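You operate a simulated robot arm through the tools that you are given. There is no shell and no other tool. Be economical: measure what you need, move in short steps, check, and stop when the job is done.

The job below is to be done with a simulated two-armed robot. You get a single attempt, and the scene is never put back.

TASK
Stop the toast with the red button before it burns, then toast it again on 2.
Fine: let it pop up by itself, then switch the toaster off at the wall.

Only the result counts: the job must be done as asked and must still hold three seconds after the hand-in. Knocking over, shifting, dropping, spilling or breaking anything else fails it.

THE ROBOT
Two 7-joint arms with fingered hands on one trunk, on a base that drives. Base frame: it is fixed to the floor where the robot stands at the start and does not move with it; the origin is under the middle of the robot, x ahead of it, y to its left, z up; the surface under the hand at the start is at about z = 0.91. Lengths are in m, angles in degrees, forces in N, time in s.
The left shoulder is at the start at [0.079, 0.125, 1.118], the right one opposite. With the tool pointing down near the work surface each hand reaches from about 0.46 to 0.82 m from the robot's upright axis, wherever it stands, measured 20 degrees to its own side. Places, roughly: blue button [0.5, -0.1, 1]; browning dial [0.5, -0.2, 1]; kettle wall switch [0.9, -0.3, 1.2]; red button [0.5, -0.1, 1]; slow cooker wall switch [0.9, 0.1, 1.2]; toaster [0.7, -0.1, 1]; toaster lever [0.6, -0.1, 1]; toaster wall switch [0.9, 0, 1.2]. Payload 3.6 kg a hand.
The TCP of each hand is the grasp point between the finger pads, 0.03 m short of the fingertips. In the tool frame z runs along the fingers and y along their closing line. Largest opening 0.104 m; the body of the gripper starts 0.035 m behind the TCP. The gripper is a hand of 4 fingers: y runs from the thumb to the fingers, the wrist lies at [-0.015, -0.104, -0.178] in the tool frame.
Orientation is that of the tool frame in the base frame, as a unit quaternion [w, x, y, z]. With the fingers straight down and the wrist toward the robot, the tool's x, y and z point along [0, 1, 0], [1, 0, 0] and [0, 0, -1] of the base frame.

THE INTERFACE
- The arms move only by the tool drive_tool. It takes "left_plan", "right_plan" or both (then of equal length, played together; a hand with none holds still); each is a list of rows, each an object (a shift or turn left out is 0) with "linear": the shift along the tool's x, y, z in m, a list of three; "rotation": the turn, a rotation vector about the tool's x, y, z in degrees, a list of three. In form: [{"linear": [tx, ty, tz], "rotation": [ax, ay, az]}, ...]. A call has 1 to 20 rows; each row is the pose to reach, as a shift and turn from the pose commanded when the call began, along the tool's axes at that moment. Each row takes 0.2 s and may step no farther than 0.05 m and 8.6 degrees from the row before; otherwise, the whole call is refused. Where a pose cannot be reached the arm comes as near as it can. A force on the tool above 40 N (or 10 N above the force at the start of the call, whichever is more), or a blocked arm, ends the call early, and 0.2 s more pass. In this call time passes only in rows, and 0.2 s behind the last. The reply holds the time, the measured pose of the TCP, the force on the tool along the base axes, the opening and the grip force, in the units named above and with some noise, with the torque about the TCP (base axes, N m) and any sound that the robot's microphone picked up.
- Cameras (640 x 400 px; columns grow to the right, rows downward): "scene" is now at [0.1992, -0.0213, 1.2894]; the picture's right is [-0.22, -0.97, 0.00], its down [-0.18, 0.04, -0.98] and it looks along [0.96, -0.22, -0.19] (base axes); focal length 214 px, centre (320, 200). "left" rides on the left gripper at [-0.061, -0.092, -0.13] in its tool frame; the picture's right is [-0.81, -0.27, 0.52], its down [0.53, -0.71, 0.46] and it looks along [0.24, 0.65, 0.72] (tool axes); focal length 275 px, centre (320, 200). "right" rides on the right gripper at [0.061, -0.092, -0.13] in its tool frame; the picture's right is [-0.81, 0.27, -0.52], its down [-0.53, -0.71, 0.46] and it looks along [-0.24, 0.65, 0.72] (tool axes); focal length 275 px, centre (320, 200). There is no depth. A picture from a camera that has moved, and an enlarged one, comes with that camera's place and axes in the base frame and with its lens.
- capture(camera): a new picture of that camera. It takes no simulated time.
- move_column(by): slides the trunk up (or, below 0, down) by that many m; the arms and the scene camera ride with it, the base frame stays. It gives what a move gives, with no picture.
- roll_base(legs): drives the robot by 1 to 6 legs, each [ahead, left, turn to the left] in m, m and degrees, along the robot's own axes; the way and the turn of a leg run together, so that a leg with both is an arc; at most 1.5 m and 180 degrees a leg. The arms and the cameras ride along, it lands a little off, and it stops where it bumps. It gives what a move gives.
- set_fingers(index, middle, ring, thumb_bend, thumb_turn, hand): sets how far each is bent, from 0 (flat) to 100 (curled in); at 30 the hand is open as for a grip, at 70 the pads meet at the TCP. One left out holds its place. A second passes; each finger stops where it meets its share of the squeeze, and holds until it gets a number again. It is the only way to open and close the hand. It gives what a move gives, with no picture; readings hold the bend of each and the force on the fingers (four entries, about 0 where the hand has none), thumb and palm. thumb_turn goes from beside the hand (0) to across from the fingers (100), as for a grip.
- head_to(pan, tilt): turns the head with the scene camera to pan (to the left, within 80 degrees either way) and tilt (down, from -29 to 69), counted from straight ahead of the robot. It gives what a move gives.
- zoom(camera, box): a new picture of the part [left, top, right, bottom] of that camera's present view, enlarged. It takes no simulated time.
- finish_job(): hands the job in; it is judged then, once.

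Work in short steps. Places have to be worked out from the pictures, the camera data and where the tool is seen: move nearer, look again, correct. Check each grasp and each placing, and mend what went wrong. You have 120 turns and 100 pictures in all, those below and enlarged ones among them. Open the grippers and draw the arms clear of the work before you hand the job in, unless the task says otherwise; then end with one line.

The tools are called after "Request:" as name(argument=value, ...) on one line, values as JSON. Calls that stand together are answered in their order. drive_tool: Moves the arms, as the interface text tells. Its arguments: {"type":"object","properties":{"left_plan":{"type":"array"},"right_plan":{"type":"array"}},"required":[]} The other tools are called the same way: move_column (by) slides the trunk up or down; set_fingers (index, middle, ring, thumb_bend, thumb_turn, hand) moves the fingers one by one; roll_base (legs) drives the base; head_to (pan, tilt) turns the head that bears the scene camera; capture (camera) takes a picture; zoom (camera, box) takes an enlarged picture of a part of a camera's view; finish_job () hands the job in.

At the start:

```text
time: 0.0
left_tool_pos: [0.4761, 0.0984, 1.3957]
left_orientation: [0.0, 0.707, 0.707, -0.001]
left_force: [-0.2, 0.0, -0.4]
left_wrist_torque: [0.01, -0.01, 0.02]
left_grip_width: 0.1037
left_grasp_force: 0.1
left_shape: jaw
left_bend: [30.0, 30.0, 30.0, 30.0, 98.0]
left_finger forces: [0.0, 0.1, 0.0, 0.1, 0.0, 0.0]
right_tool_pos: [0.4439, -0.2244, 1.4153]
right_orientation: [-0.001, 0.708, 0.707, 0.001]
right_force: [1.3, 0.0, 0.7]
right_wrist_torque: [0.0, 0.01, -0.01]
right_grip_width: 0.1036
right_grasp_force: 0.0
right_shape: jaw
right_bend: [30.0, 30.0, 30.0, 30.0, 98.0]
right_finger forces: [0.0, 0.0, 0.0, 0.1, 0.0, 0.0]
trunk travel left (down, up): [-0.35, 0.186]
robot x, y, heading: [0.0027, 0.0042, 0.0]
head pan, tilt: [-12.9, 10.8]
```

scene: 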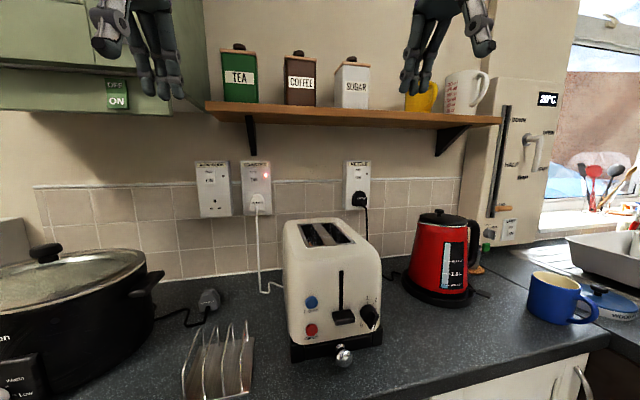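
right: 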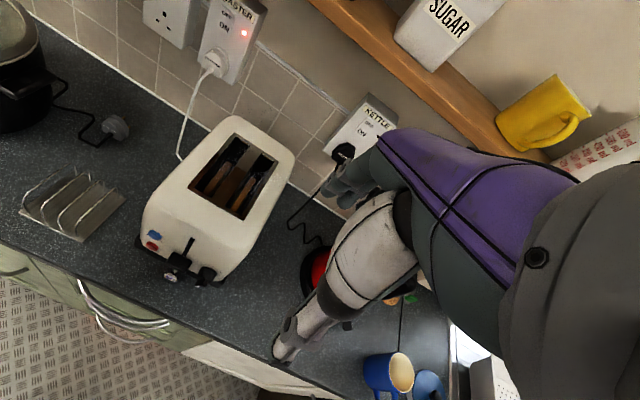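
left: 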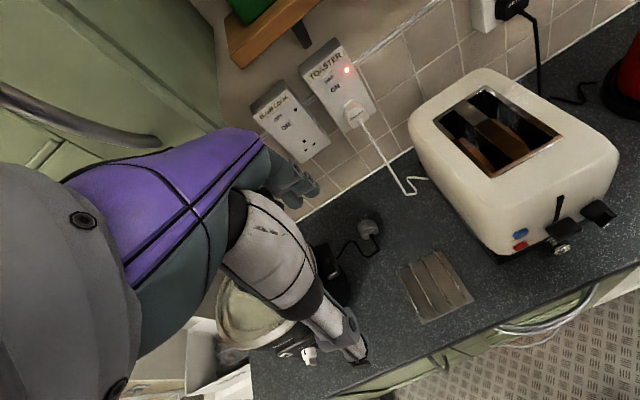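

The toaster is running with its lever down. I'll zoom in on its front and on the wall switches before moving, since pictures take no simulated time.

Request:
zoom(camera="scene", box=[270, 210, 400, 380])

Request:
zoom(camera="scene", box=[190, 150, 290, 220])

Request:
zoom(camera="left", box=[480, 170, 640, 270])

```text
2.35 times, centred on (335, 295) of scene
camera zoom: at [0.1992, -0.0213, 1.2894], right [-0.22, -0.97, 0.0], down [-0.18, 0.04, -0.98], along [0.96, -0.22, -0.19], focal length 505 px, centre (285, -24)
```

zoom: 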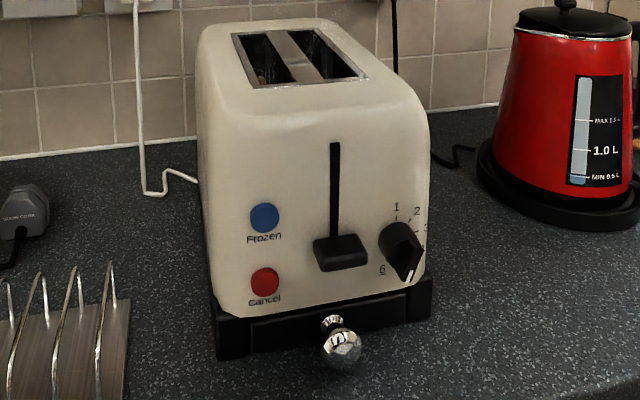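

```text
5.71 times, centred on (240, 185) of scene
camera zoom: at [0.1992, -0.0213, 1.2894], right [-0.22, -0.97, 0.0], down [-0.18, 0.04, -0.98], along [0.96, -0.22, -0.19], focal length 1226 px, centre (777, 286)
```

zoom: 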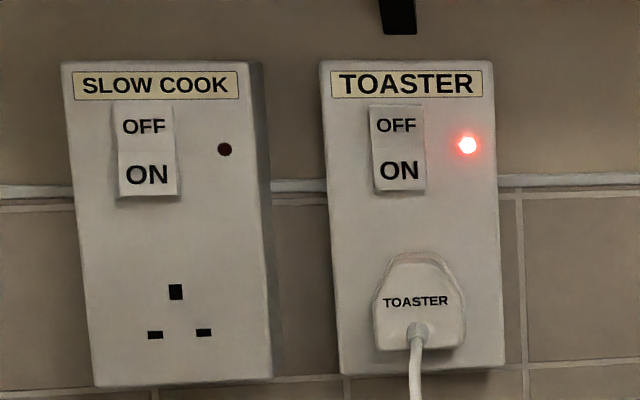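

```text
4.00 times, centred on (560, 220) of left
camera zoom: at [0.3839, 0.0369, 1.5251], right [-0.27, -0.81, -0.52], down [-0.71, 0.53, -0.46], along [0.65, 0.24, -0.72], focal length 1101 px, centre (-640, 120)
```

zoom: 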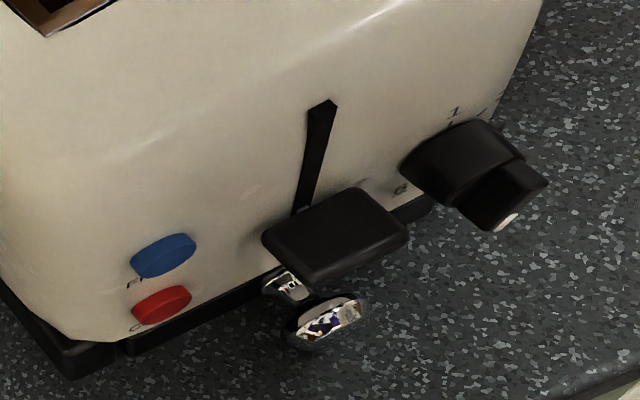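

The red "Cancel" button triangulates to about (0.54, -0.085, 0.977). The lever is at about (0.525, -0.141, 1.005) and the dial, which points near 5, at about (0.525, -0.194, 0.997). I'll shape the right hand into a pointing index finger and bring it in, tilted 45° down and forward.

Request:
set_fingers(hand="right", index=30, middle=100, ring=100, thumb_bend=60)

Request:
drive_tool(right_plan=[{"linear": [0.012, 0, 0.04], "rotation": [-6, 0, 0]}, {"linear": [0.025, 0, 0.08], "rotation": [-12, 0, 0]}, {"linear": [0.037, 0, 0.12], "rotation": [-18, 0, 0]}, {"linear": [0.05, 0, 0.16], "rotation": [-24, 0, 0]}, {"linear": [0.062, 0, 0.2], "rotation": [-30, 0, 0]}, {"linear": [0.075, 0, 0.24], "rotation": [-36, 0, 0]}, {"linear": [0.087, 0, 0.28], "rotation": [-42, 0, 0]}, {"linear": [0.1, 0, 0.315], "rotation": [-45, 0, 0]}])

Request:
capture(camera="scene")

Request:
capture(camera="left")

Request:
capture(camera="right")

```text
time: 1.0
left_tool_pos: [0.4761, 0.0982, 1.3949]
left_orientation: [0.001, 0.707, 0.707, 0.0]
left_force: [-0.2, 0.2, -0.1]
left_wrist_torque: [-0.03, 0.04, -0.02]
left_grip_width: 0.1037
left_grasp_force: 0.2
left_shape: jaw
left_bend: [30.0, 30.0, 30.0, 30.0, 98.0]
left_finger forces: [0.1, 0.0, 0.0, 0.0, 0.0, 0.0]
right_tool_pos: [0.4455, -0.225, 1.4148]
right_orientation: [-0.001, 0.707, 0.707, 0.001]
right_force: [0.3, 0.3, 0.7]
right_wrist_torque: [-0.01, 0.02, 0.01]
right_grip_width: 0.0651
right_grasp_force: 0.0
right_shape: fingers
right_bend: [30.0, 100.0, 100.0, 60.0, 98.0]
right_finger forces: [0.1, 0.0, 0.0, 0.0, 0.0, 0.0]
trunk travel left (down, up): [-0.35, 0.186]
robot x, y, heading: [-0.003, -0.001, 0.0]
head pan, tilt: [-12.9, 10.8]
```

```text
time: 2.8
left_tool_pos: [0.4765, 0.0987, 1.395]
left_orientation: [0.001, 0.708, 0.707, -0.001]
left_force: [-0.5, -1.4, -0.3]
left_wrist_torque: [0.01, 0.06, -0.02]
left_grip_width: 0.1037
left_grasp_force: 0.1
left_shape: jaw
left_bend: [30.0, 30.0, 30.0, 30.0, 98.0]
left_finger forces: [0.0, 0.0, 0.0, 0.0, 0.1, 0.0]
right_tool_pos: [0.5046, -0.1023, 1.1158]
right_orientation: [0.269, 0.653, 0.654, 0.271]
right_force: [0.7, 0.1, -0.2]
right_wrist_torque: [-0.01, -0.01, 0.01]
right_grip_width: 0.0648
right_grasp_force: 0.1
right_shape: fingers
right_bend: [30.0, 100.0, 100.0, 60.0, 98.0]
right_finger forces: [0.0, 0.1, 0.0, 0.0, 0.0, 0.1]
right hand out of reach, approached as far as the arm can: row 6, 7, 8
trunk travel left (down, up): [-0.35, 0.186]
robot x, y, heading: [-0.0001, 0.0001, -0.1]
head pan, tilt: [-12.9, 10.8]
```

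```text
93 pictures are left
camera scene: at [0.2008, -0.0209, 1.2891], right [-0.22, -0.97, 0.0], down [-0.18, 0.04, -0.98], along [0.96, -0.22, -0.19], focal length 214 px, centre (320, 200)
```

scene: 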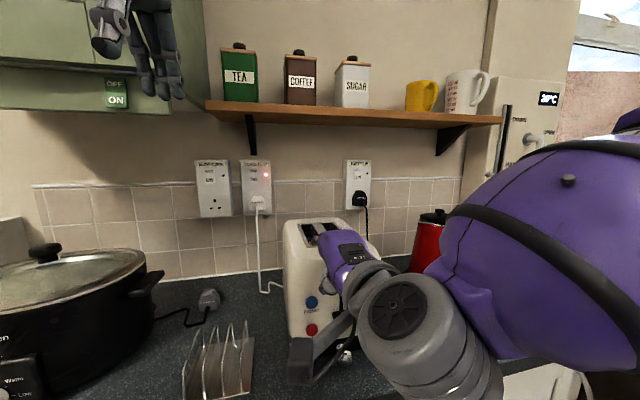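

```text
92 pictures are left
camera left: at [0.3859, 0.0373, 1.5245], right [-0.28, -0.81, -0.52], down [-0.71, 0.53, -0.46], along [0.64, 0.24, -0.73], focal length 275 px, centre (320, 200)
```

left: 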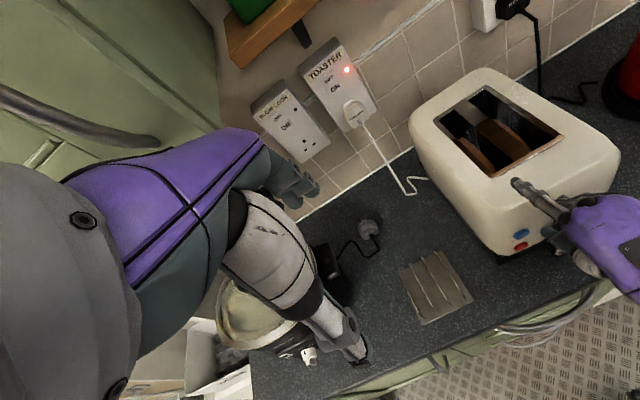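

```text
91 pictures are left
camera right: at [0.3474, -0.0405, 1.1435], right [-0.17, -0.81, 0.56], down [-0.18, -0.53, -0.83], along [0.97, -0.24, -0.06], focal length 275 px, centre (320, 200)
```

right: 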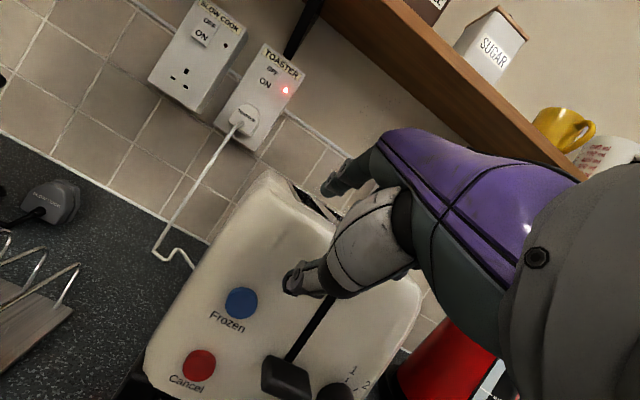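

The arm can't reach this close to the body, and the TCP stopped at x = 0.505. I'll back the base off by 0.13 m, which also draws the hand clear of the toaster.

Request:
roll_base(legs=[[-0.13, 0, 0]])

Request:
capture(camera="left")

Request:
capture(camera="right")

Request:
capture(camera="scene")

```text
time: 4.1
left_tool_pos: [0.3474, 0.0983, 1.3955]
left_orientation: [0.001, 0.708, 0.707, -0.001]
left_force: [0.0, 0.0, 0.8]
left_wrist_torque: [0.0, 0.02, -0.01]
left_grip_width: 0.1037
left_grasp_force: 0.2
left_shape: jaw
left_bend: [30.0, 30.0, 30.0, 30.0, 98.0]
left_finger forces: [0.0, 0.0, 0.1, 0.0, 0.1, 0.0]
right_tool_pos: [0.3756, -0.1036, 1.1151]
right_orientation: [0.27, 0.655, 0.652, 0.27]
right_force: [0.7, 0.9, 0.9]
right_wrist_torque: [0.03, 0.02, 0.0]
right_grip_width: 0.0654
right_grasp_force: 0.1
right_shape: fingers
right_bend: [30.0, 100.0, 100.0, 60.0, 98.0]
right_finger forces: [0.1, 0.0, 0.0, 0.0, 0.0, 0.1]
trunk travel left (down, up): [-0.35, 0.186]
robot x, y, heading: [-0.1321, 0.0004, -0.0]
head pan, tilt: [-12.9, 10.8]
```

```text
90 pictures are left
camera left: at [0.2555, 0.0362, 1.5253], right [-0.28, -0.81, -0.52], down [-0.71, 0.53, -0.46], along [0.65, 0.24, -0.72], focal length 275 px, centre (320, 200)
```

left: 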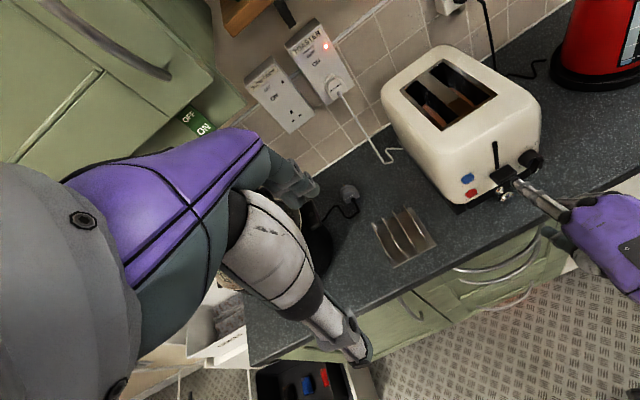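

```text
89 pictures are left
camera right: at [0.2177, -0.0416, 1.1443], right [-0.17, -0.81, 0.56], down [-0.18, -0.53, -0.83], along [0.97, -0.25, -0.06], focal length 275 px, centre (320, 200)
```

right: 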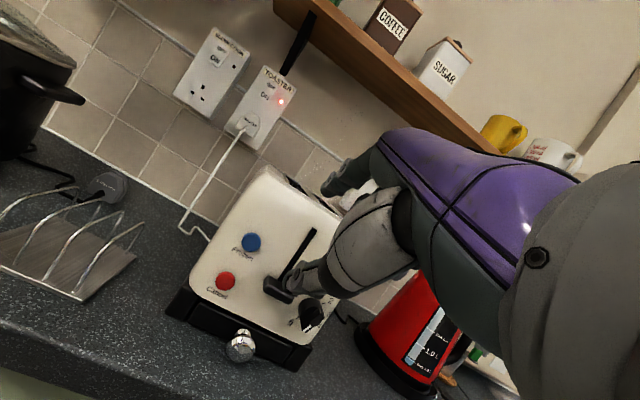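

```text
88 pictures are left
camera scene: at [0.0707, -0.0216, 1.2895], right [-0.23, -0.97, 0.0], down [-0.18, 0.04, -0.98], along [0.96, -0.22, -0.19], focal length 214 px, centre (320, 200)
```

scene: 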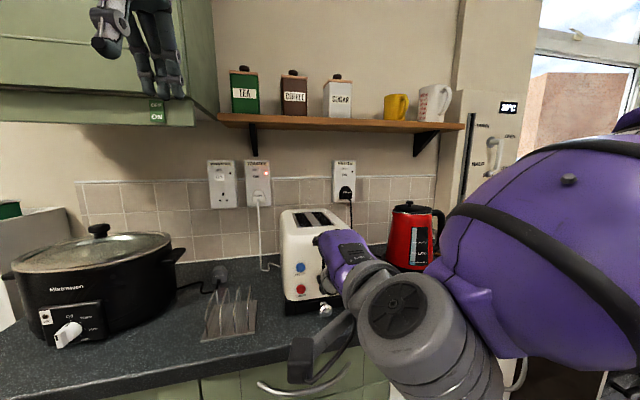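

The base is now clear. I'll zoom in on the hand to locate the extended index fingertip relative to the TCP.

Request:
zoom(camera="left", box=[440, 130, 640, 255])

Request:
zoom(camera="right", box=[220, 140, 420, 265])

```text
3.20 times, centred on (540, 192) of left
camera zoom: at [0.2555, 0.0362, 1.5253], right [-0.28, -0.81, -0.52], down [-0.71, 0.53, -0.46], along [0.65, 0.24, -0.72], focal length 881 px, centre (-384, 224)
```

zoom: 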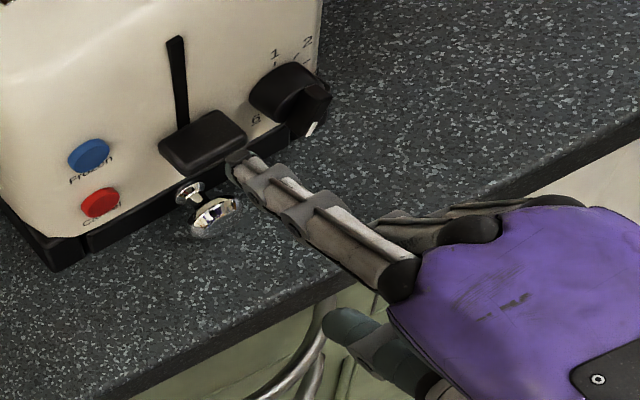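

```text
3.20 times, centred on (320, 202) of right
camera zoom: at [0.2177, -0.0416, 1.1443], right [-0.17, -0.81, 0.56], down [-0.18, -0.53, -0.83], along [0.97, -0.25, -0.06], focal length 881 px, centre (320, 192)
```

zoom: 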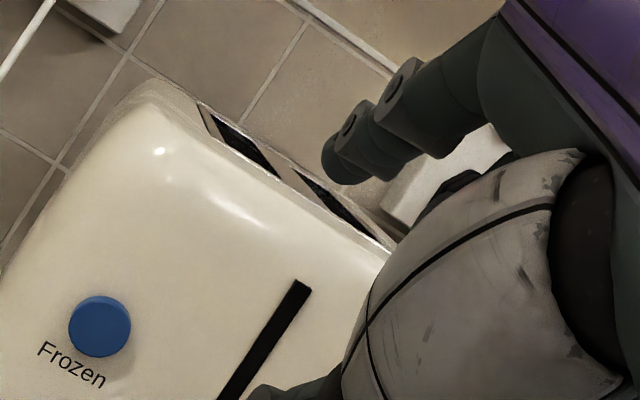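

The index tip is at about (0.439, -0.098, 1.139), which is TCP + (0.063, 0.006, 0.024). The red button re-triangulates to (0.536, -0.083, 0.980). I'll move the tip to about 4 cm in front of it.

Request:
drive_tool(right_plan=[{"linear": [0.004, -0.018, 0.038]}, {"linear": [0.0075, -0.036, 0.076]}, {"linear": [0.011, -0.055, 0.114]}, {"linear": [0.0145, -0.0728, 0.152]}])

Request:
capture(camera="left")

Request:
capture(camera="right")

```text
time: 5.1
left_tool_pos: [0.3465, 0.0969, 1.3971]
left_orientation: [0.001, 0.708, 0.706, 0.0]
left_force: [0.6, 0.1, 0.0]
left_wrist_torque: [0.02, -0.01, 0.0]
left_grip_width: 0.1033
left_grasp_force: 0.0
left_shape: jaw
left_bend: [30.0, 30.0, 30.0, 30.0, 98.0]
left_finger forces: [0.0, 0.0, 0.0, 0.0, 0.1, 0.1]
right_tool_pos: [0.397, -0.1045, 1.0574]
right_orientation: [0.269, 0.657, 0.651, 0.268]
right_force: [-0.3, -0.5, 1.1]
right_wrist_torque: [-0.01, 0.03, -0.03]
right_grip_width: 0.0649
right_grasp_force: 0.1
right_shape: fingers
right_bend: [30.0, 100.0, 100.0, 60.0, 98.0]
right_finger forces: [0.0, 0.0, 0.0, 0.1, 0.0, 0.0]
right hand out of reach, approached as far as the arm can: row 2, 3, 4
trunk travel left (down, up): [-0.35, 0.186]
robot x, y, heading: [-0.1255, -0.0019, 0.1]
head pan, tilt: [-12.9, 10.8]
```

```text
85 pictures are left
camera left: at [0.2558, 0.0361, 1.5252], right [-0.28, -0.81, -0.52], down [-0.71, 0.53, -0.46], along [0.65, 0.24, -0.72], focal length 275 px, centre (320, 200)
```

left: 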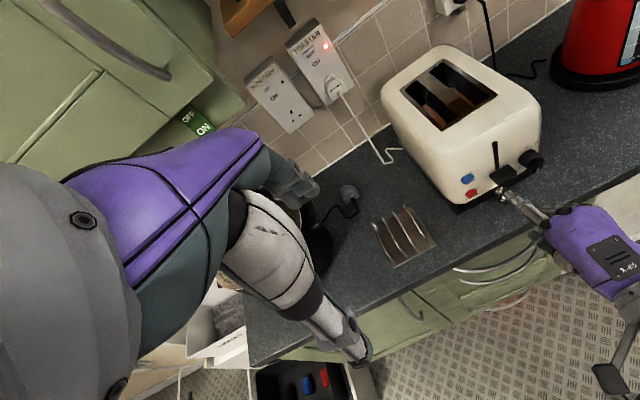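

```text
84 pictures are left
camera right: at [0.2387, -0.0414, 1.0866], right [-0.18, -0.81, 0.56], down [-0.19, -0.53, -0.83], along [0.97, -0.25, -0.06], focal length 275 px, centre (320, 200)
```

right: 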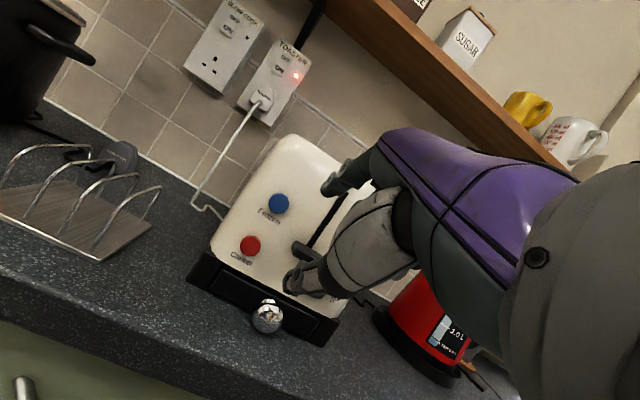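

The arm is still reach-limited because the wrist is too near the body and inboard. I'll move the base back 0.1 m and left 0.1 m so the toaster sits in a comfortable zone for the right arm.

Request:
roll_base(legs=[[-0.1, 0.1, 0]])

```text
time: 6.6
left_tool_pos: [0.2491, 0.1962, 1.3962]
left_orientation: [0.001, 0.708, 0.706, 0.0]
left_force: [0.0, 0.8, -0.6]
left_wrist_torque: [0.01, -0.02, 0.01]
left_grip_width: 0.1037
left_grasp_force: 0.0
left_shape: jaw
left_bend: [30.0, 30.0, 30.0, 30.0, 98.0]
left_finger forces: [0.0, 0.0, 0.1, 0.1, 0.0, 0.1]
right_tool_pos: [0.2985, -0.0053, 1.0579]
right_orientation: [0.27, 0.656, 0.651, 0.269]
right_force: [0.1, 0.1, -0.2]
right_wrist_torque: [-0.02, 0.0, 0.0]
right_grip_width: 0.065
right_grasp_force: 0.1
right_shape: fingers
right_bend: [30.0, 100.0, 100.0, 60.0, 98.0]
right_finger forces: [0.0, 0.1, 0.0, 0.0, 0.1, 0.1]
trunk travel left (down, up): [-0.35, 0.186]
robot x, y, heading: [-0.2275, 0.1001, -0.3]
head pan, tilt: [-12.9, 10.8]
```

Next I'll move the tip to about 3.5 cm in front of the red button, with the TCP at about (0.437, -0.089, 0.956).

Request:
drive_tool(right_plan=[{"linear": [-0.017, 0.005, 0.034]}, {"linear": [-0.034, 0.01, 0.068]}, {"linear": [-0.051, 0.0155, 0.102]}, {"linear": [-0.068, 0.0207, 0.136]}, {"linear": [-0.084, 0.0258, 0.17]}])

Request:
capture(camera="left")

Request:
capture(camera="right")

```text
time: 7.8
left_tool_pos: [0.2481, 0.1953, 1.3965]
left_orientation: [0.0, 0.708, 0.706, 0.0]
left_force: [-0.2, -1.1, -0.3]
left_wrist_torque: [0.02, 0.01, 0.0]
left_grip_width: 0.1038
left_grasp_force: 0.1
left_shape: jaw
left_bend: [30.0, 30.0, 30.0, 30.0, 98.0]
left_finger forces: [0.0, 0.0, 0.1, 0.1, 0.0, 0.0]
right_tool_pos: [0.3615, -0.0224, 1.0656]
right_orientation: [0.268, 0.661, 0.65, 0.263]
right_force: [-0.2, -0.4, 0.7]
right_wrist_torque: [-0.05, 0.02, -0.02]
right_grip_width: 0.0652
right_grasp_force: 0.1
right_shape: fingers
right_bend: [30.0, 100.0, 100.0, 60.0, 98.0]
right_finger forces: [0.0, 0.0, 0.0, 0.1, 0.0, 0.0]
right hand out of reach, approached as far as the arm can: row 1, 2, 3, 4, 5
trunk travel left (down, up): [-0.35, 0.186]
robot x, y, heading: [-0.2261, 0.0974, -0.2]
head pan, tilt: [-12.9, 10.8]
```

```text
83 pictures are left
camera left: at [0.1575, 0.1341, 1.5251], right [-0.28, -0.81, -0.52], down [-0.71, 0.53, -0.46], along [0.65, 0.24, -0.72], focal length 275 px, centre (320, 200)
```

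left: 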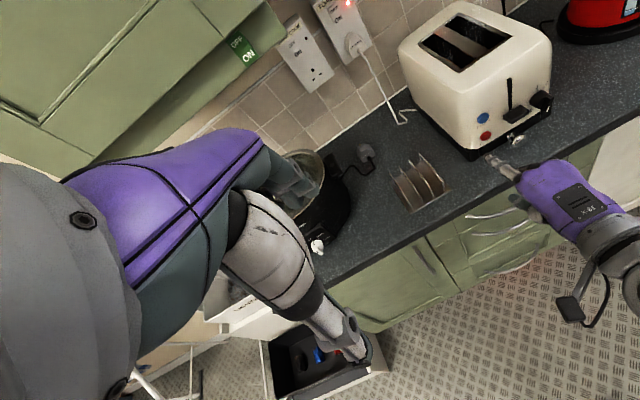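

```text
82 pictures are left
camera right: at [0.2052, 0.0427, 1.0974], right [-0.18, -0.81, 0.56], down [-0.2, -0.53, -0.82], along [0.96, -0.26, -0.07], focal length 275 px, centre (320, 200)
```

right: 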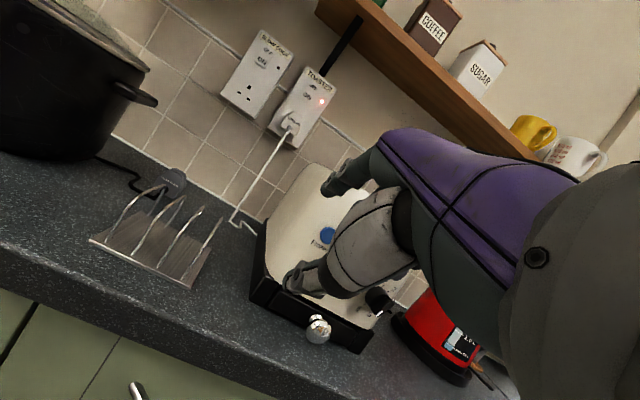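

The arm seems limited in height at this tilt, with z stuck at about 1.06. Lowering the trunk 0.11 m keeps the same arm posture and brings the hand to button height.

Request:
move_column(by=-0.11)

Request:
capture(camera="right")

Request:
capture(camera="left")

```text
time: 9.2
left_tool_pos: [0.2911, 0.195, 1.2524]
left_orientation: [-0.03, 0.708, 0.705, -0.033]
left_force: [0.1, 0.2, -0.1]
left_wrist_torque: [-0.04, 0.0, 0.01]
left_grip_width: 0.1037
left_grasp_force: 0.1
left_shape: jaw
left_bend: [30.0, 30.0, 30.0, 30.0, 98.0]
left_finger forces: [0.0, 0.1, 0.1, 0.1, 0.0, 0.0]
right_tool_pos: [0.3731, -0.0209, 0.9114]
right_orientation: [0.236, 0.674, 0.661, 0.231]
right_force: [0.3, -0.1, -0.3]
right_wrist_torque: [-0.02, 0.04, 0.01]
right_grip_width: 0.0647
right_grasp_force: 0.1
right_shape: fingers
right_bend: [30.0, 100.0, 100.0, 60.0, 98.0]
right_finger forces: [0.0, 0.1, 0.0, 0.0, 0.1, 0.0]
trunk travel left (down, up): [-0.24, 0.296]
robot x, y, heading: [-0.227, 0.0954, -0.1]
head pan, tilt: [-12.9, 10.8]
```

```text
81 pictures are left
camera right: at [0.2202, 0.0428, 0.958], right [-0.12, -0.81, 0.58], down [-0.28, -0.53, -0.8], along [0.95, -0.26, -0.17], focal length 275 px, centre (320, 200)
```

right: 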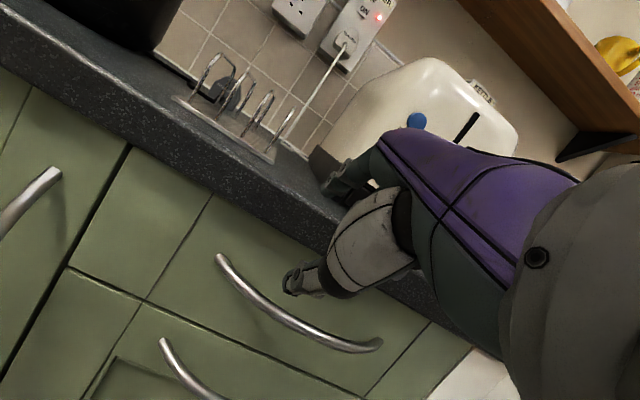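

```text
80 pictures are left
camera left: at [0.212, 0.1344, 1.3892], right [-0.32, -0.81, -0.49], down [-0.75, 0.53, -0.39], along [0.58, 0.24, -0.78], focal length 275 px, centre (320, 200)
```

left: 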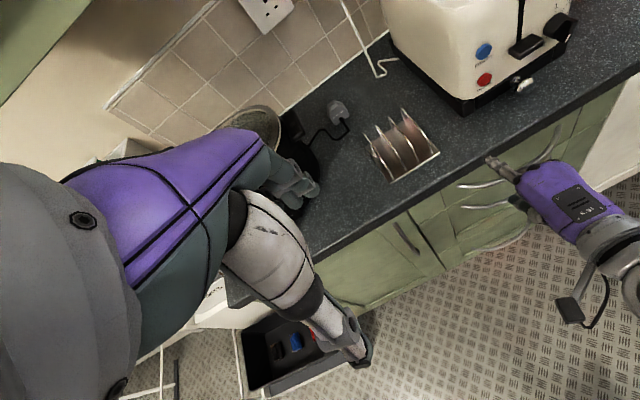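

Lowering the trunk also tilted it by about 6°, so the hand is now at z = 0.911 with about 38.6° of tilt. I'll raise the hand first and then go forward, to about 3.5 cm in front of the red button.

Request:
drive_tool(right_plan=[{"linear": [-0.012, 0.025, -0.032]}, {"linear": [-0.03, 0.048, -0.028]}, {"linear": [-0.05, 0.0675, -0.0125]}, {"linear": [-0.068, 0.0808, -0.0019]}])

Request:
capture(camera="right")

Request:
capture(camera="left")

Request:
capture(camera="scene")

```text
time: 10.2
left_tool_pos: [0.2921, 0.1955, 1.2525]
left_orientation: [-0.03, 0.708, 0.704, -0.034]
left_force: [-0.5, 0.2, -0.4]
left_wrist_torque: [-0.01, -0.01, -0.03]
left_grip_width: 0.1035
left_grasp_force: 0.2
left_shape: jaw
left_bend: [30.0, 30.0, 30.0, 30.0, 98.0]
left_finger forces: [0.1, 0.0, 0.1, 0.0, 0.0, 0.0]
right_tool_pos: [0.4328, -0.0915, 0.9648]
right_orientation: [0.236, 0.673, 0.662, 0.231]
right_force: [-0.3, 0.2, -0.5]
right_wrist_torque: [-0.01, 0.02, 0.0]
right_grip_width: 0.065
right_grasp_force: 0.0
right_shape: fingers
right_bend: [30.0, 100.0, 100.0, 60.0, 98.0]
right_finger forces: [0.1, 0.0, 0.1, 0.1, 0.0, 0.0]
trunk travel left (down, up): [-0.24, 0.296]
robot x, y, heading: [-0.2247, 0.0978, 0.1]
head pan, tilt: [-12.9, 10.8]
```

```text
79 pictures are left
camera right: at [0.2806, -0.027, 1.0095], right [-0.12, -0.81, 0.58], down [-0.28, -0.53, -0.8], along [0.95, -0.26, -0.17], focal length 275 px, centre (320, 200)
```

right: 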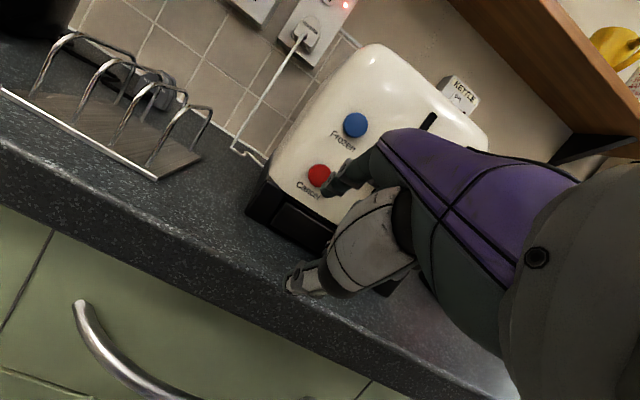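

```text
78 pictures are left
camera left: at [0.2128, 0.134, 1.3888], right [-0.32, -0.81, -0.49], down [-0.75, 0.53, -0.39], along [0.58, 0.24, -0.78], focal length 275 px, centre (320, 200)
```

left: 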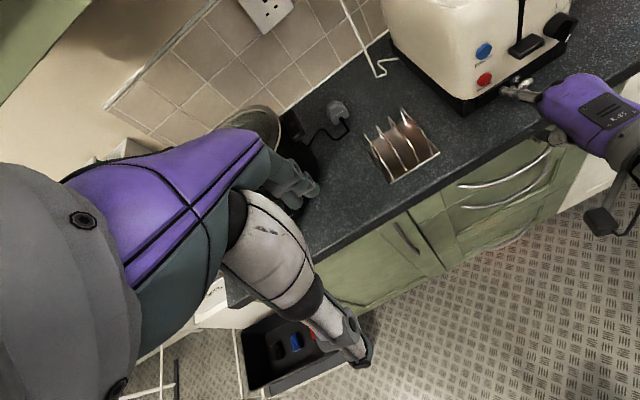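

```text
77 pictures are left
camera scene: at [-0.0017, 0.0763, 1.1813], right [-0.23, -0.97, 0.0], down [-0.18, 0.04, -0.98], along [0.96, -0.22, -0.19], focal length 214 px, centre (320, 200)
```

scene: 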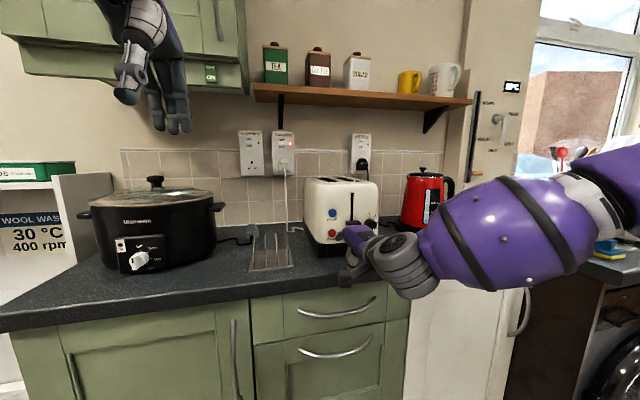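

The hand is now in position. I'll zoom in to measure the tip and button precisely.

Request:
zoom(camera="right", box=[260, 100, 420, 200])

Request:
zoom(camera="left", box=[440, 20, 600, 120])

```text
4.00 times, centred on (340, 150) of right
camera zoom: at [0.2806, -0.027, 1.0095], right [-0.12, -0.81, 0.58], down [-0.28, -0.53, -0.8], along [0.95, -0.26, -0.17], focal length 1101 px, centre (240, 400)
```

zoom: 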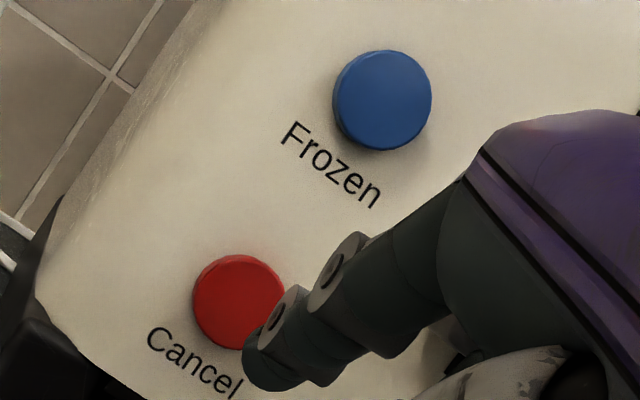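

```text
4.00 times, centred on (520, 70) of left
camera zoom: at [0.2128, 0.134, 1.3888], right [-0.32, -0.81, -0.49], down [-0.75, 0.53, -0.39], along [0.58, 0.24, -0.78], focal length 1101 px, centre (-480, 720)
```

zoom: 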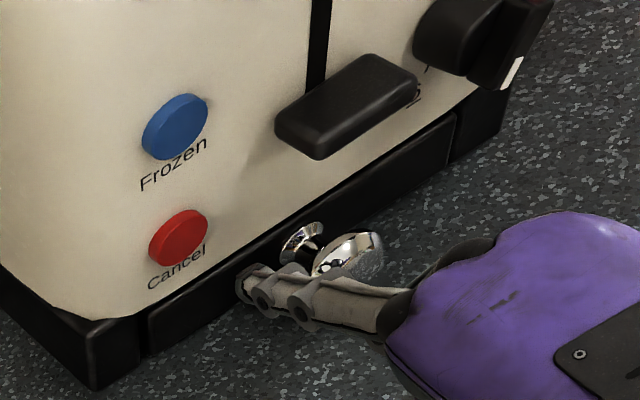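

The tip is at about (0.500, -0.085, 0.980) and the button at about (0.535, -0.081, 0.983). I'll advance to near contact, then press in small steps while watching the force.

Request:
drive_tool(right_plan=[{"linear": [0.002, 0.0168, 0.0109]}, {"linear": [0.004, 0.029, 0.0181]}, {"linear": [0.004, 0.0322, 0.0206]}])

Request:
zoom(camera="right", box=[260, 100, 420, 200])

Request:
zoom(camera="left", box=[440, 20, 600, 120])

```text
time: 11.0
left_tool_pos: [0.2901, 0.1946, 1.2529]
left_orientation: [-0.03, 0.708, 0.705, -0.033]
left_force: [1.0, 0.2, -0.1]
left_wrist_torque: [-0.03, 0.02, 0.02]
left_grip_width: 0.1037
left_grasp_force: 0.0
left_shape: jaw
left_bend: [30.0, 30.0, 30.0, 30.0, 98.0]
left_finger forces: [0.0, 0.0, 0.1, 0.0, 0.0, 0.1]
right_tool_pos: [0.4701, -0.0878, 0.9685]
right_orientation: [0.237, 0.674, 0.661, 0.231]
right_force: [-14.0, -1.0, 4.7]
right_wrist_torque: [0.06, -0.51, 0.09]
right_grip_width: 0.0602
right_grasp_force: 7.0
right_shape: fingers
right_bend: [34.0, 100.0, 100.0, 60.0, 98.0]
right_finger forces: [13.5, 0.1, 0.0, 0.0, 0.0, 0.1]
trunk travel left (down, up): [-0.24, 0.296]
robot x, y, heading: [-0.2249, 0.098, -0.1]
head pan, tilt: [-12.9, 10.8]
heard: click, pop
```

```text
4.00 times, centred on (340, 150) of right
camera zoom: at [0.3174, -0.0233, 1.0149], right [-0.12, -0.81, 0.58], down [-0.28, -0.53, -0.8], along [0.95, -0.26, -0.16], focal length 1101 px, centre (240, 400)
```

zoom: 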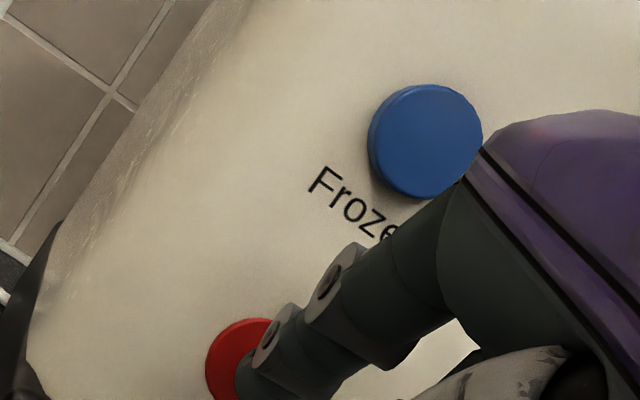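

```text
4.00 times, centred on (520, 70) of left
camera zoom: at [0.21, 0.1343, 1.3898], right [-0.32, -0.81, -0.49], down [-0.75, 0.53, -0.39], along [0.58, 0.24, -0.78], focal length 1101 px, centre (-480, 720)
```

zoom: 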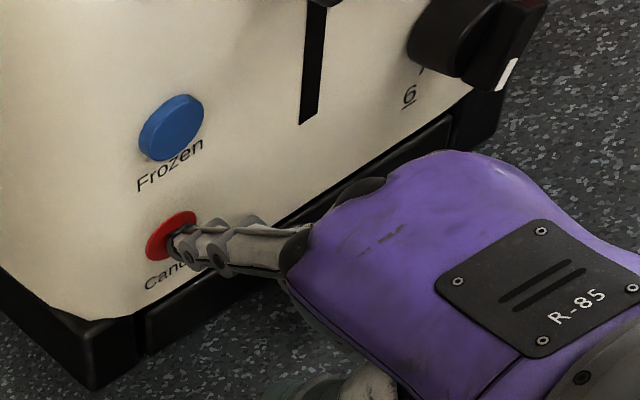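

I heard a click and a pop, so the toast has come up. I'll back the finger straight out and look at the dial.

Request:
drive_tool(right_plan=[{"linear": [0, -0.028, -0.022]}, {"linear": [0, -0.055, -0.044]}, {"linear": [0, -0.07, -0.08]}])

Request:
zoom(camera="scene", box=[290, 160, 410, 260])

Request:
zoom(camera="left", box=[440, 0, 600, 100])

Request:
capture(camera="right")

```text
time: 11.8
left_tool_pos: [0.291, 0.1947, 1.2516]
left_orientation: [-0.031, 0.709, 0.704, -0.033]
left_force: [0.2, 0.2, -0.1]
left_wrist_torque: [-0.01, 0.01, 0.0]
left_grip_width: 0.1038
left_grasp_force: 0.1
left_shape: jaw
left_bend: [30.0, 30.0, 30.0, 30.0, 98.0]
left_finger forces: [0.1, 0.1, 0.0, 0.0, 0.0, 0.1]
right_tool_pos: [0.3666, -0.0819, 0.9869]
right_orientation: [0.235, 0.674, 0.662, 0.23]
right_force: [-0.3, 0.0, 0.1]
right_wrist_torque: [-0.01, 0.01, 0.01]
right_grip_width: 0.0651
right_grasp_force: 0.1
right_shape: fingers
right_bend: [30.0, 100.0, 100.0, 60.0, 98.0]
right_finger forces: [0.0, 0.0, 0.1, 0.0, 0.0, 0.0]
trunk travel left (down, up): [-0.24, 0.296]
robot x, y, heading: [-0.2264, 0.0993, -0.1]
head pan, tilt: [-12.9, 10.8]
```

```text
4.00 times, centred on (350, 210) of scene
camera zoom: at [-0.0027, 0.0766, 1.1816], right [-0.23, -0.97, 0.0], down [-0.18, 0.04, -0.98], along [0.96, -0.22, -0.19], focal length 858 px, centre (200, 160)
```

zoom: 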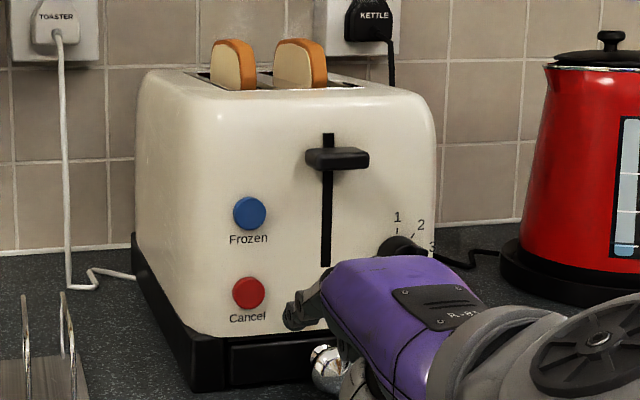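

```text
4.00 times, centred on (520, 50) of left
camera zoom: at [0.2115, 0.1344, 1.3893], right [-0.32, -0.81, -0.49], down [-0.75, 0.53, -0.39], along [0.58, 0.24, -0.78], focal length 1101 px, centre (-480, 800)
```

zoom: 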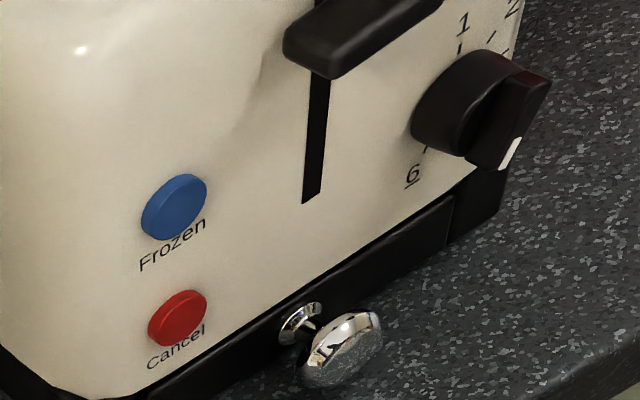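

```text
70 pictures are left
camera right: at [0.214, -0.0182, 1.0327], right [-0.12, -0.81, 0.58], down [-0.28, -0.53, -0.8], along [0.95, -0.26, -0.17], focal length 275 px, centre (320, 200)
```

right: 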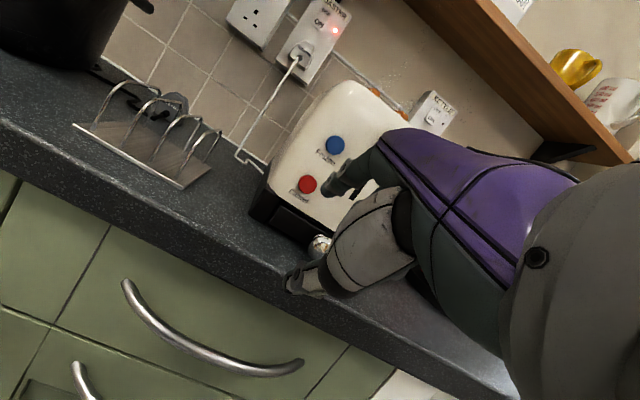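

The toast is up, the lever is at the top, and the red button did its job. Next I'll turn the dial from about 5 to 2. I'll slide the hand right first so I can see the dial clearly.

Request:
drive_tool(right_plan=[{"linear": [-0.04, 0.006, -0.008]}, {"linear": [-0.08, 0.012, -0.016]}, {"linear": [-0.12, 0.018, -0.024]}, {"linear": [-0.16, 0.024, -0.032]}, {"linear": [-0.2, 0.031, -0.039]}])

Request:
zoom(camera="scene", box=[340, 195, 388, 225])

Request:
zoom(camera="left", box=[520, 0, 600, 50])

Request:
capture(camera="right")

```text
time: 13.0
left_tool_pos: [0.2903, 0.1943, 1.252]
left_orientation: [-0.031, 0.708, 0.705, -0.033]
left_force: [-0.3, -0.4, -0.2]
left_wrist_torque: [0.04, -0.02, 0.01]
left_grip_width: 0.1038
left_grasp_force: 0.1
left_shape: jaw
left_bend: [30.0, 30.0, 30.0, 30.0, 98.0]
left_finger forces: [0.0, 0.0, 0.0, 0.0, 0.0, 0.0]
right_tool_pos: [0.3625, -0.285, 1.0371]
right_orientation: [0.235, 0.673, 0.662, 0.231]
right_force: [0.2, 0.2, 0.2]
right_wrist_torque: [0.02, 0.01, 0.0]
right_grip_width: 0.0651
right_grasp_force: 0.0
right_shape: fingers
right_bend: [30.0, 100.0, 100.0, 60.0, 98.0]
right_finger forces: [0.0, 0.1, 0.1, 0.0, 0.1, 0.0]
trunk travel left (down, up): [-0.24, 0.296]
robot x, y, heading: [-0.2267, 0.0958, -0.4]
head pan, tilt: [-12.9, 10.8]
```

```text
13.33 times, centred on (364, 210) of scene
camera zoom: at [-0.0022, 0.0763, 1.1814], right [-0.23, -0.97, 0.0], down [-0.18, 0.04, -0.98], along [0.96, -0.22, -0.19], focal length 2860 px, centre (-267, 67)
```

zoom: 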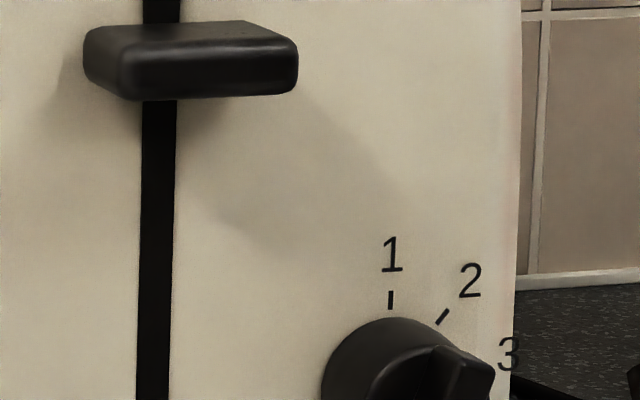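

```text
8.00 times, centred on (560, 25) of left
camera zoom: at [0.2122, 0.1341, 1.3891], right [-0.32, -0.81, -0.49], down [-0.75, 0.53, -0.39], along [0.58, 0.24, -0.78], focal length 2202 px, centre (-1600, 1600)
```

zoom: 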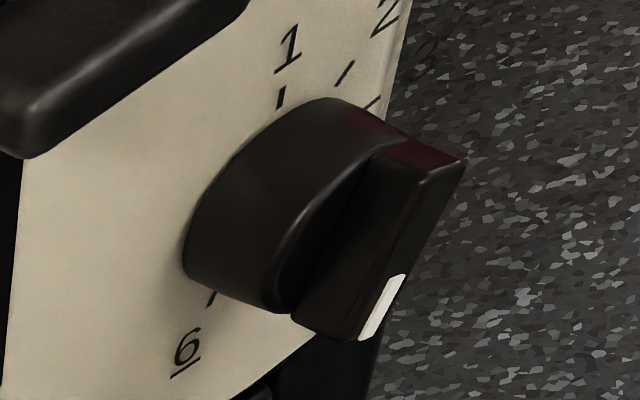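

```text
67 pictures are left
camera right: at [0.2098, -0.2205, 1.0839], right [-0.12, -0.81, 0.58], down [-0.28, -0.53, -0.8], along [0.95, -0.26, -0.17], focal length 275 px, centre (320, 200)
```

right: 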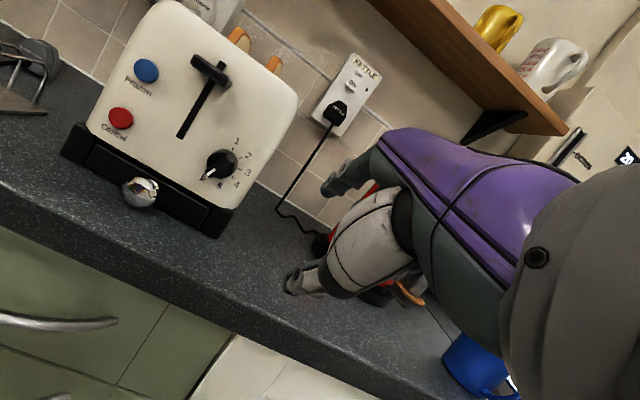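

Request:
zoom(camera="right", box=[180, 120, 276, 180])

Request:
zoom(camera="scene", box=[340, 205, 404, 245])

```text
6.67 times, centred on (228, 150) of right
camera zoom: at [0.2098, -0.2205, 1.0839], right [-0.12, -0.81, 0.58], down [-0.28, -0.53, -0.8], along [0.95, -0.26, -0.17], focal length 1835 px, centre (933, 533)
```

zoom: 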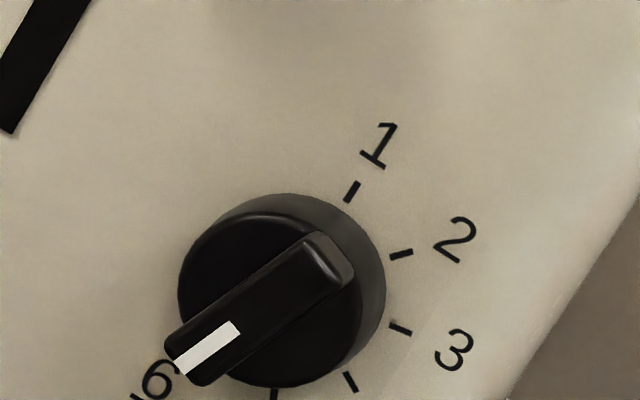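

```text
10.00 times, centred on (372, 225) of scene
camera zoom: at [-0.0022, 0.0763, 1.1814], right [-0.23, -0.97, 0.0], down [-0.18, 0.04, -0.98], along [0.96, -0.22, -0.19], focal length 2145 px, centre (-200, -50)
```

zoom: 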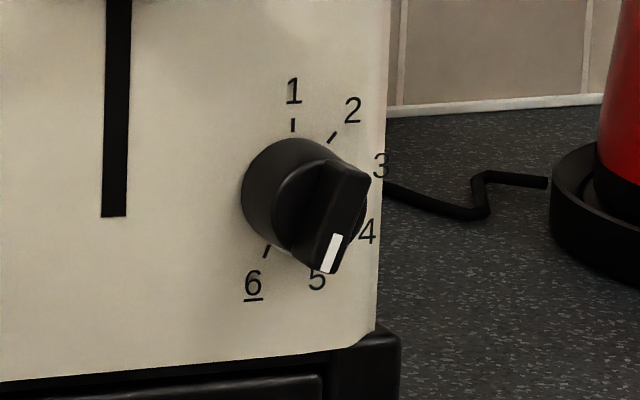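

The zoomed view shows the pointer is actually at 6, with ticks about 40° apart and 1 at the top. I need 160° counter-clockwise to reach 2. The bar's front centre is at about (0.511, -0.191, 1.000). I'll bring the fingertip to the right of the bar's upper end, then push left and round.

Request:
drive_tool(right_plan=[{"linear": [0.021, 0.004, 0.0234]}, {"linear": [0.042, 0.007, 0.0468]}, {"linear": [0.063, 0.011, 0.0702]}])

Request:
zoom(camera="right", box=[230, 100, 390, 200])

Request:
zoom(camera="left", box=[500, 0, 640, 88])

Request:
zoom(camera="scene", box=[330, 190, 410, 240])

```text
time: 13.8
left_tool_pos: [0.2924, 0.196, 1.2519]
left_orientation: [-0.03, 0.709, 0.704, -0.033]
left_force: [0.3, 0.2, -0.4]
left_wrist_torque: [0.01, 0.01, 0.02]
left_grip_width: 0.1037
left_grasp_force: 0.1
left_shape: jaw
left_bend: [30.0, 30.0, 30.0, 30.0, 98.0]
left_finger forces: [0.1, 0.1, 0.1, 0.1, 0.0, 0.1]
right_tool_pos: [0.4164, -0.2239, 0.9887]
right_orientation: [0.234, 0.673, 0.663, 0.231]
right_force: [-0.6, 0.2, -0.3]
right_wrist_torque: [-0.02, -0.01, -0.01]
right_grip_width: 0.0647
right_grasp_force: 0.1
right_shape: fingers
right_bend: [30.0, 100.0, 100.0, 60.0, 98.0]
right_finger forces: [0.0, 0.0, 0.1, 0.0, 0.1, 0.1]
trunk travel left (down, up): [-0.24, 0.296]
robot x, y, heading: [-0.2247, 0.0993, 0.1]
head pan, tilt: [-12.9, 10.8]
```

```text
4.00 times, centred on (310, 150) of right
camera zoom: at [0.2642, -0.1588, 1.0343], right [-0.12, -0.81, 0.58], down [-0.29, -0.53, -0.8], along [0.95, -0.26, -0.17], focal length 1101 px, centre (360, 400)
```

zoom: 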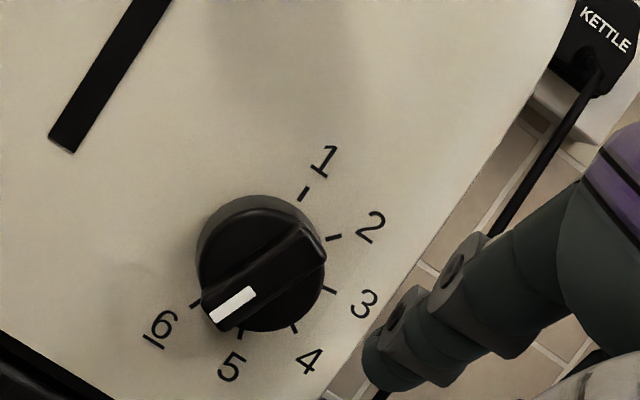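

```text
4.55 times, centred on (570, 44) of left
camera zoom: at [0.2134, 0.1346, 1.3886], right [-0.32, -0.81, -0.49], down [-0.75, 0.53, -0.39], along [0.58, 0.24, -0.78], focal length 1251 px, centre (-816, 909)
```

zoom: 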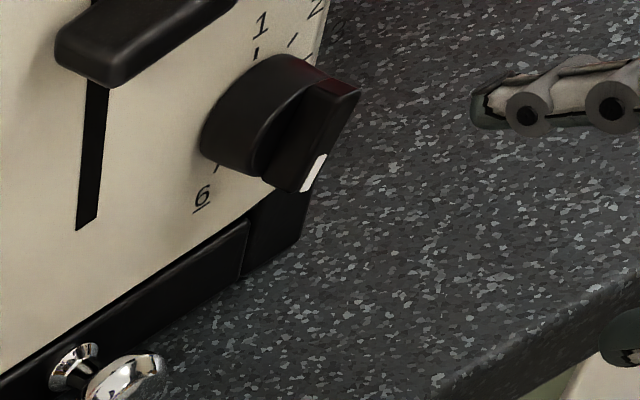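

```text
8.00 times, centred on (370, 215) of scene
camera zoom: at [-0.0012, 0.0768, 1.1812], right [-0.23, -0.97, 0.0], down [-0.18, 0.04, -0.98], along [0.96, -0.22, -0.19], focal length 1716 px, centre (-80, 80)
```

zoom: 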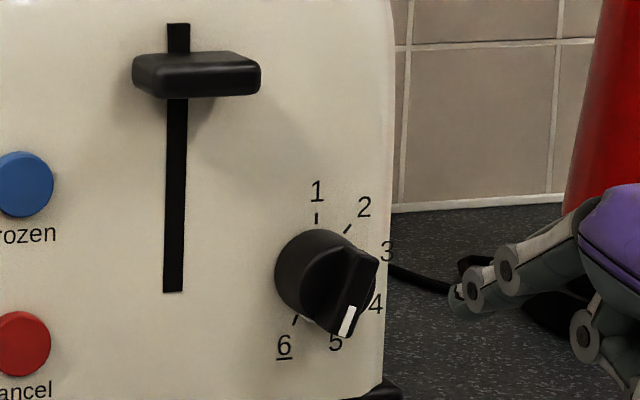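

The tip is at about (0.481, -0.213, 1.004). The pointer is at roughly 5.7. I'll advance straight in, so the tip sits just right of the bar at x of about 0.521.

Request:
drive_tool(right_plan=[{"linear": [-0.002, 0.0163, 0.0117]}, {"linear": [-0.003, 0.0325, 0.0234]}])

Request:
zoom(camera="right", box=[230, 100, 390, 200])

Request:
zoom(camera="left", box=[500, 0, 640, 88])

```text
time: 14.4
left_tool_pos: [0.2928, 0.1955, 1.2519]
left_orientation: [-0.031, 0.708, 0.705, -0.033]
left_force: [-0.4, -0.5, -0.8]
left_wrist_torque: [0.01, 0.0, 0.0]
left_grip_width: 0.1039
left_grasp_force: 0.2
left_shape: jaw
left_bend: [30.0, 30.0, 30.0, 30.0, 98.0]
left_finger forces: [0.0, 0.1, 0.1, 0.1, 0.0, 0.0]
right_tool_pos: [0.4575, -0.2274, 0.9903]
right_orientation: [0.234, 0.673, 0.663, 0.23]
right_force: [-0.7, 0.6, -0.7]
right_wrist_torque: [0.01, -0.04, 0.03]
right_grip_width: 0.0651
right_grasp_force: 0.0
right_shape: fingers
right_bend: [30.0, 100.0, 100.0, 60.0, 98.0]
right_finger forces: [0.0, 0.0, 0.0, 0.0, 0.0, 0.0]
trunk travel left (down, up): [-0.24, 0.296]
robot x, y, heading: [-0.2288, 0.0965, 0.1]
head pan, tilt: [-12.9, 10.8]
```

```text
4.00 times, centred on (310, 150) of right
camera zoom: at [0.3041, -0.1635, 1.0368], right [-0.12, -0.81, 0.58], down [-0.28, -0.53, -0.8], along [0.95, -0.26, -0.17], focal length 1101 px, centre (360, 400)
```

zoom: 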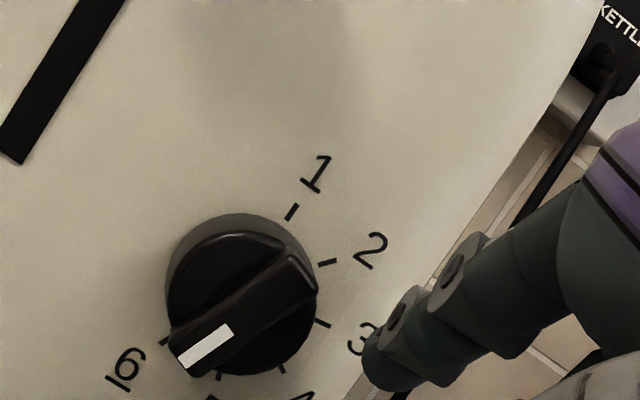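

```text
4.55 times, centred on (570, 44) of left
camera zoom: at [0.2128, 0.1344, 1.3888], right [-0.32, -0.81, -0.49], down [-0.75, 0.53, -0.39], along [0.58, 0.24, -0.78], focal length 1251 px, centre (-816, 909)
```

zoom: 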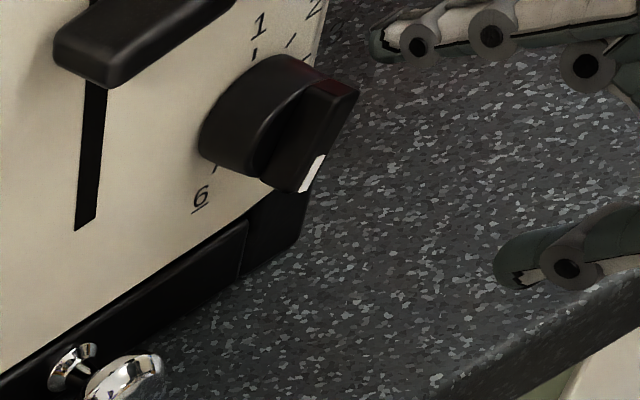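

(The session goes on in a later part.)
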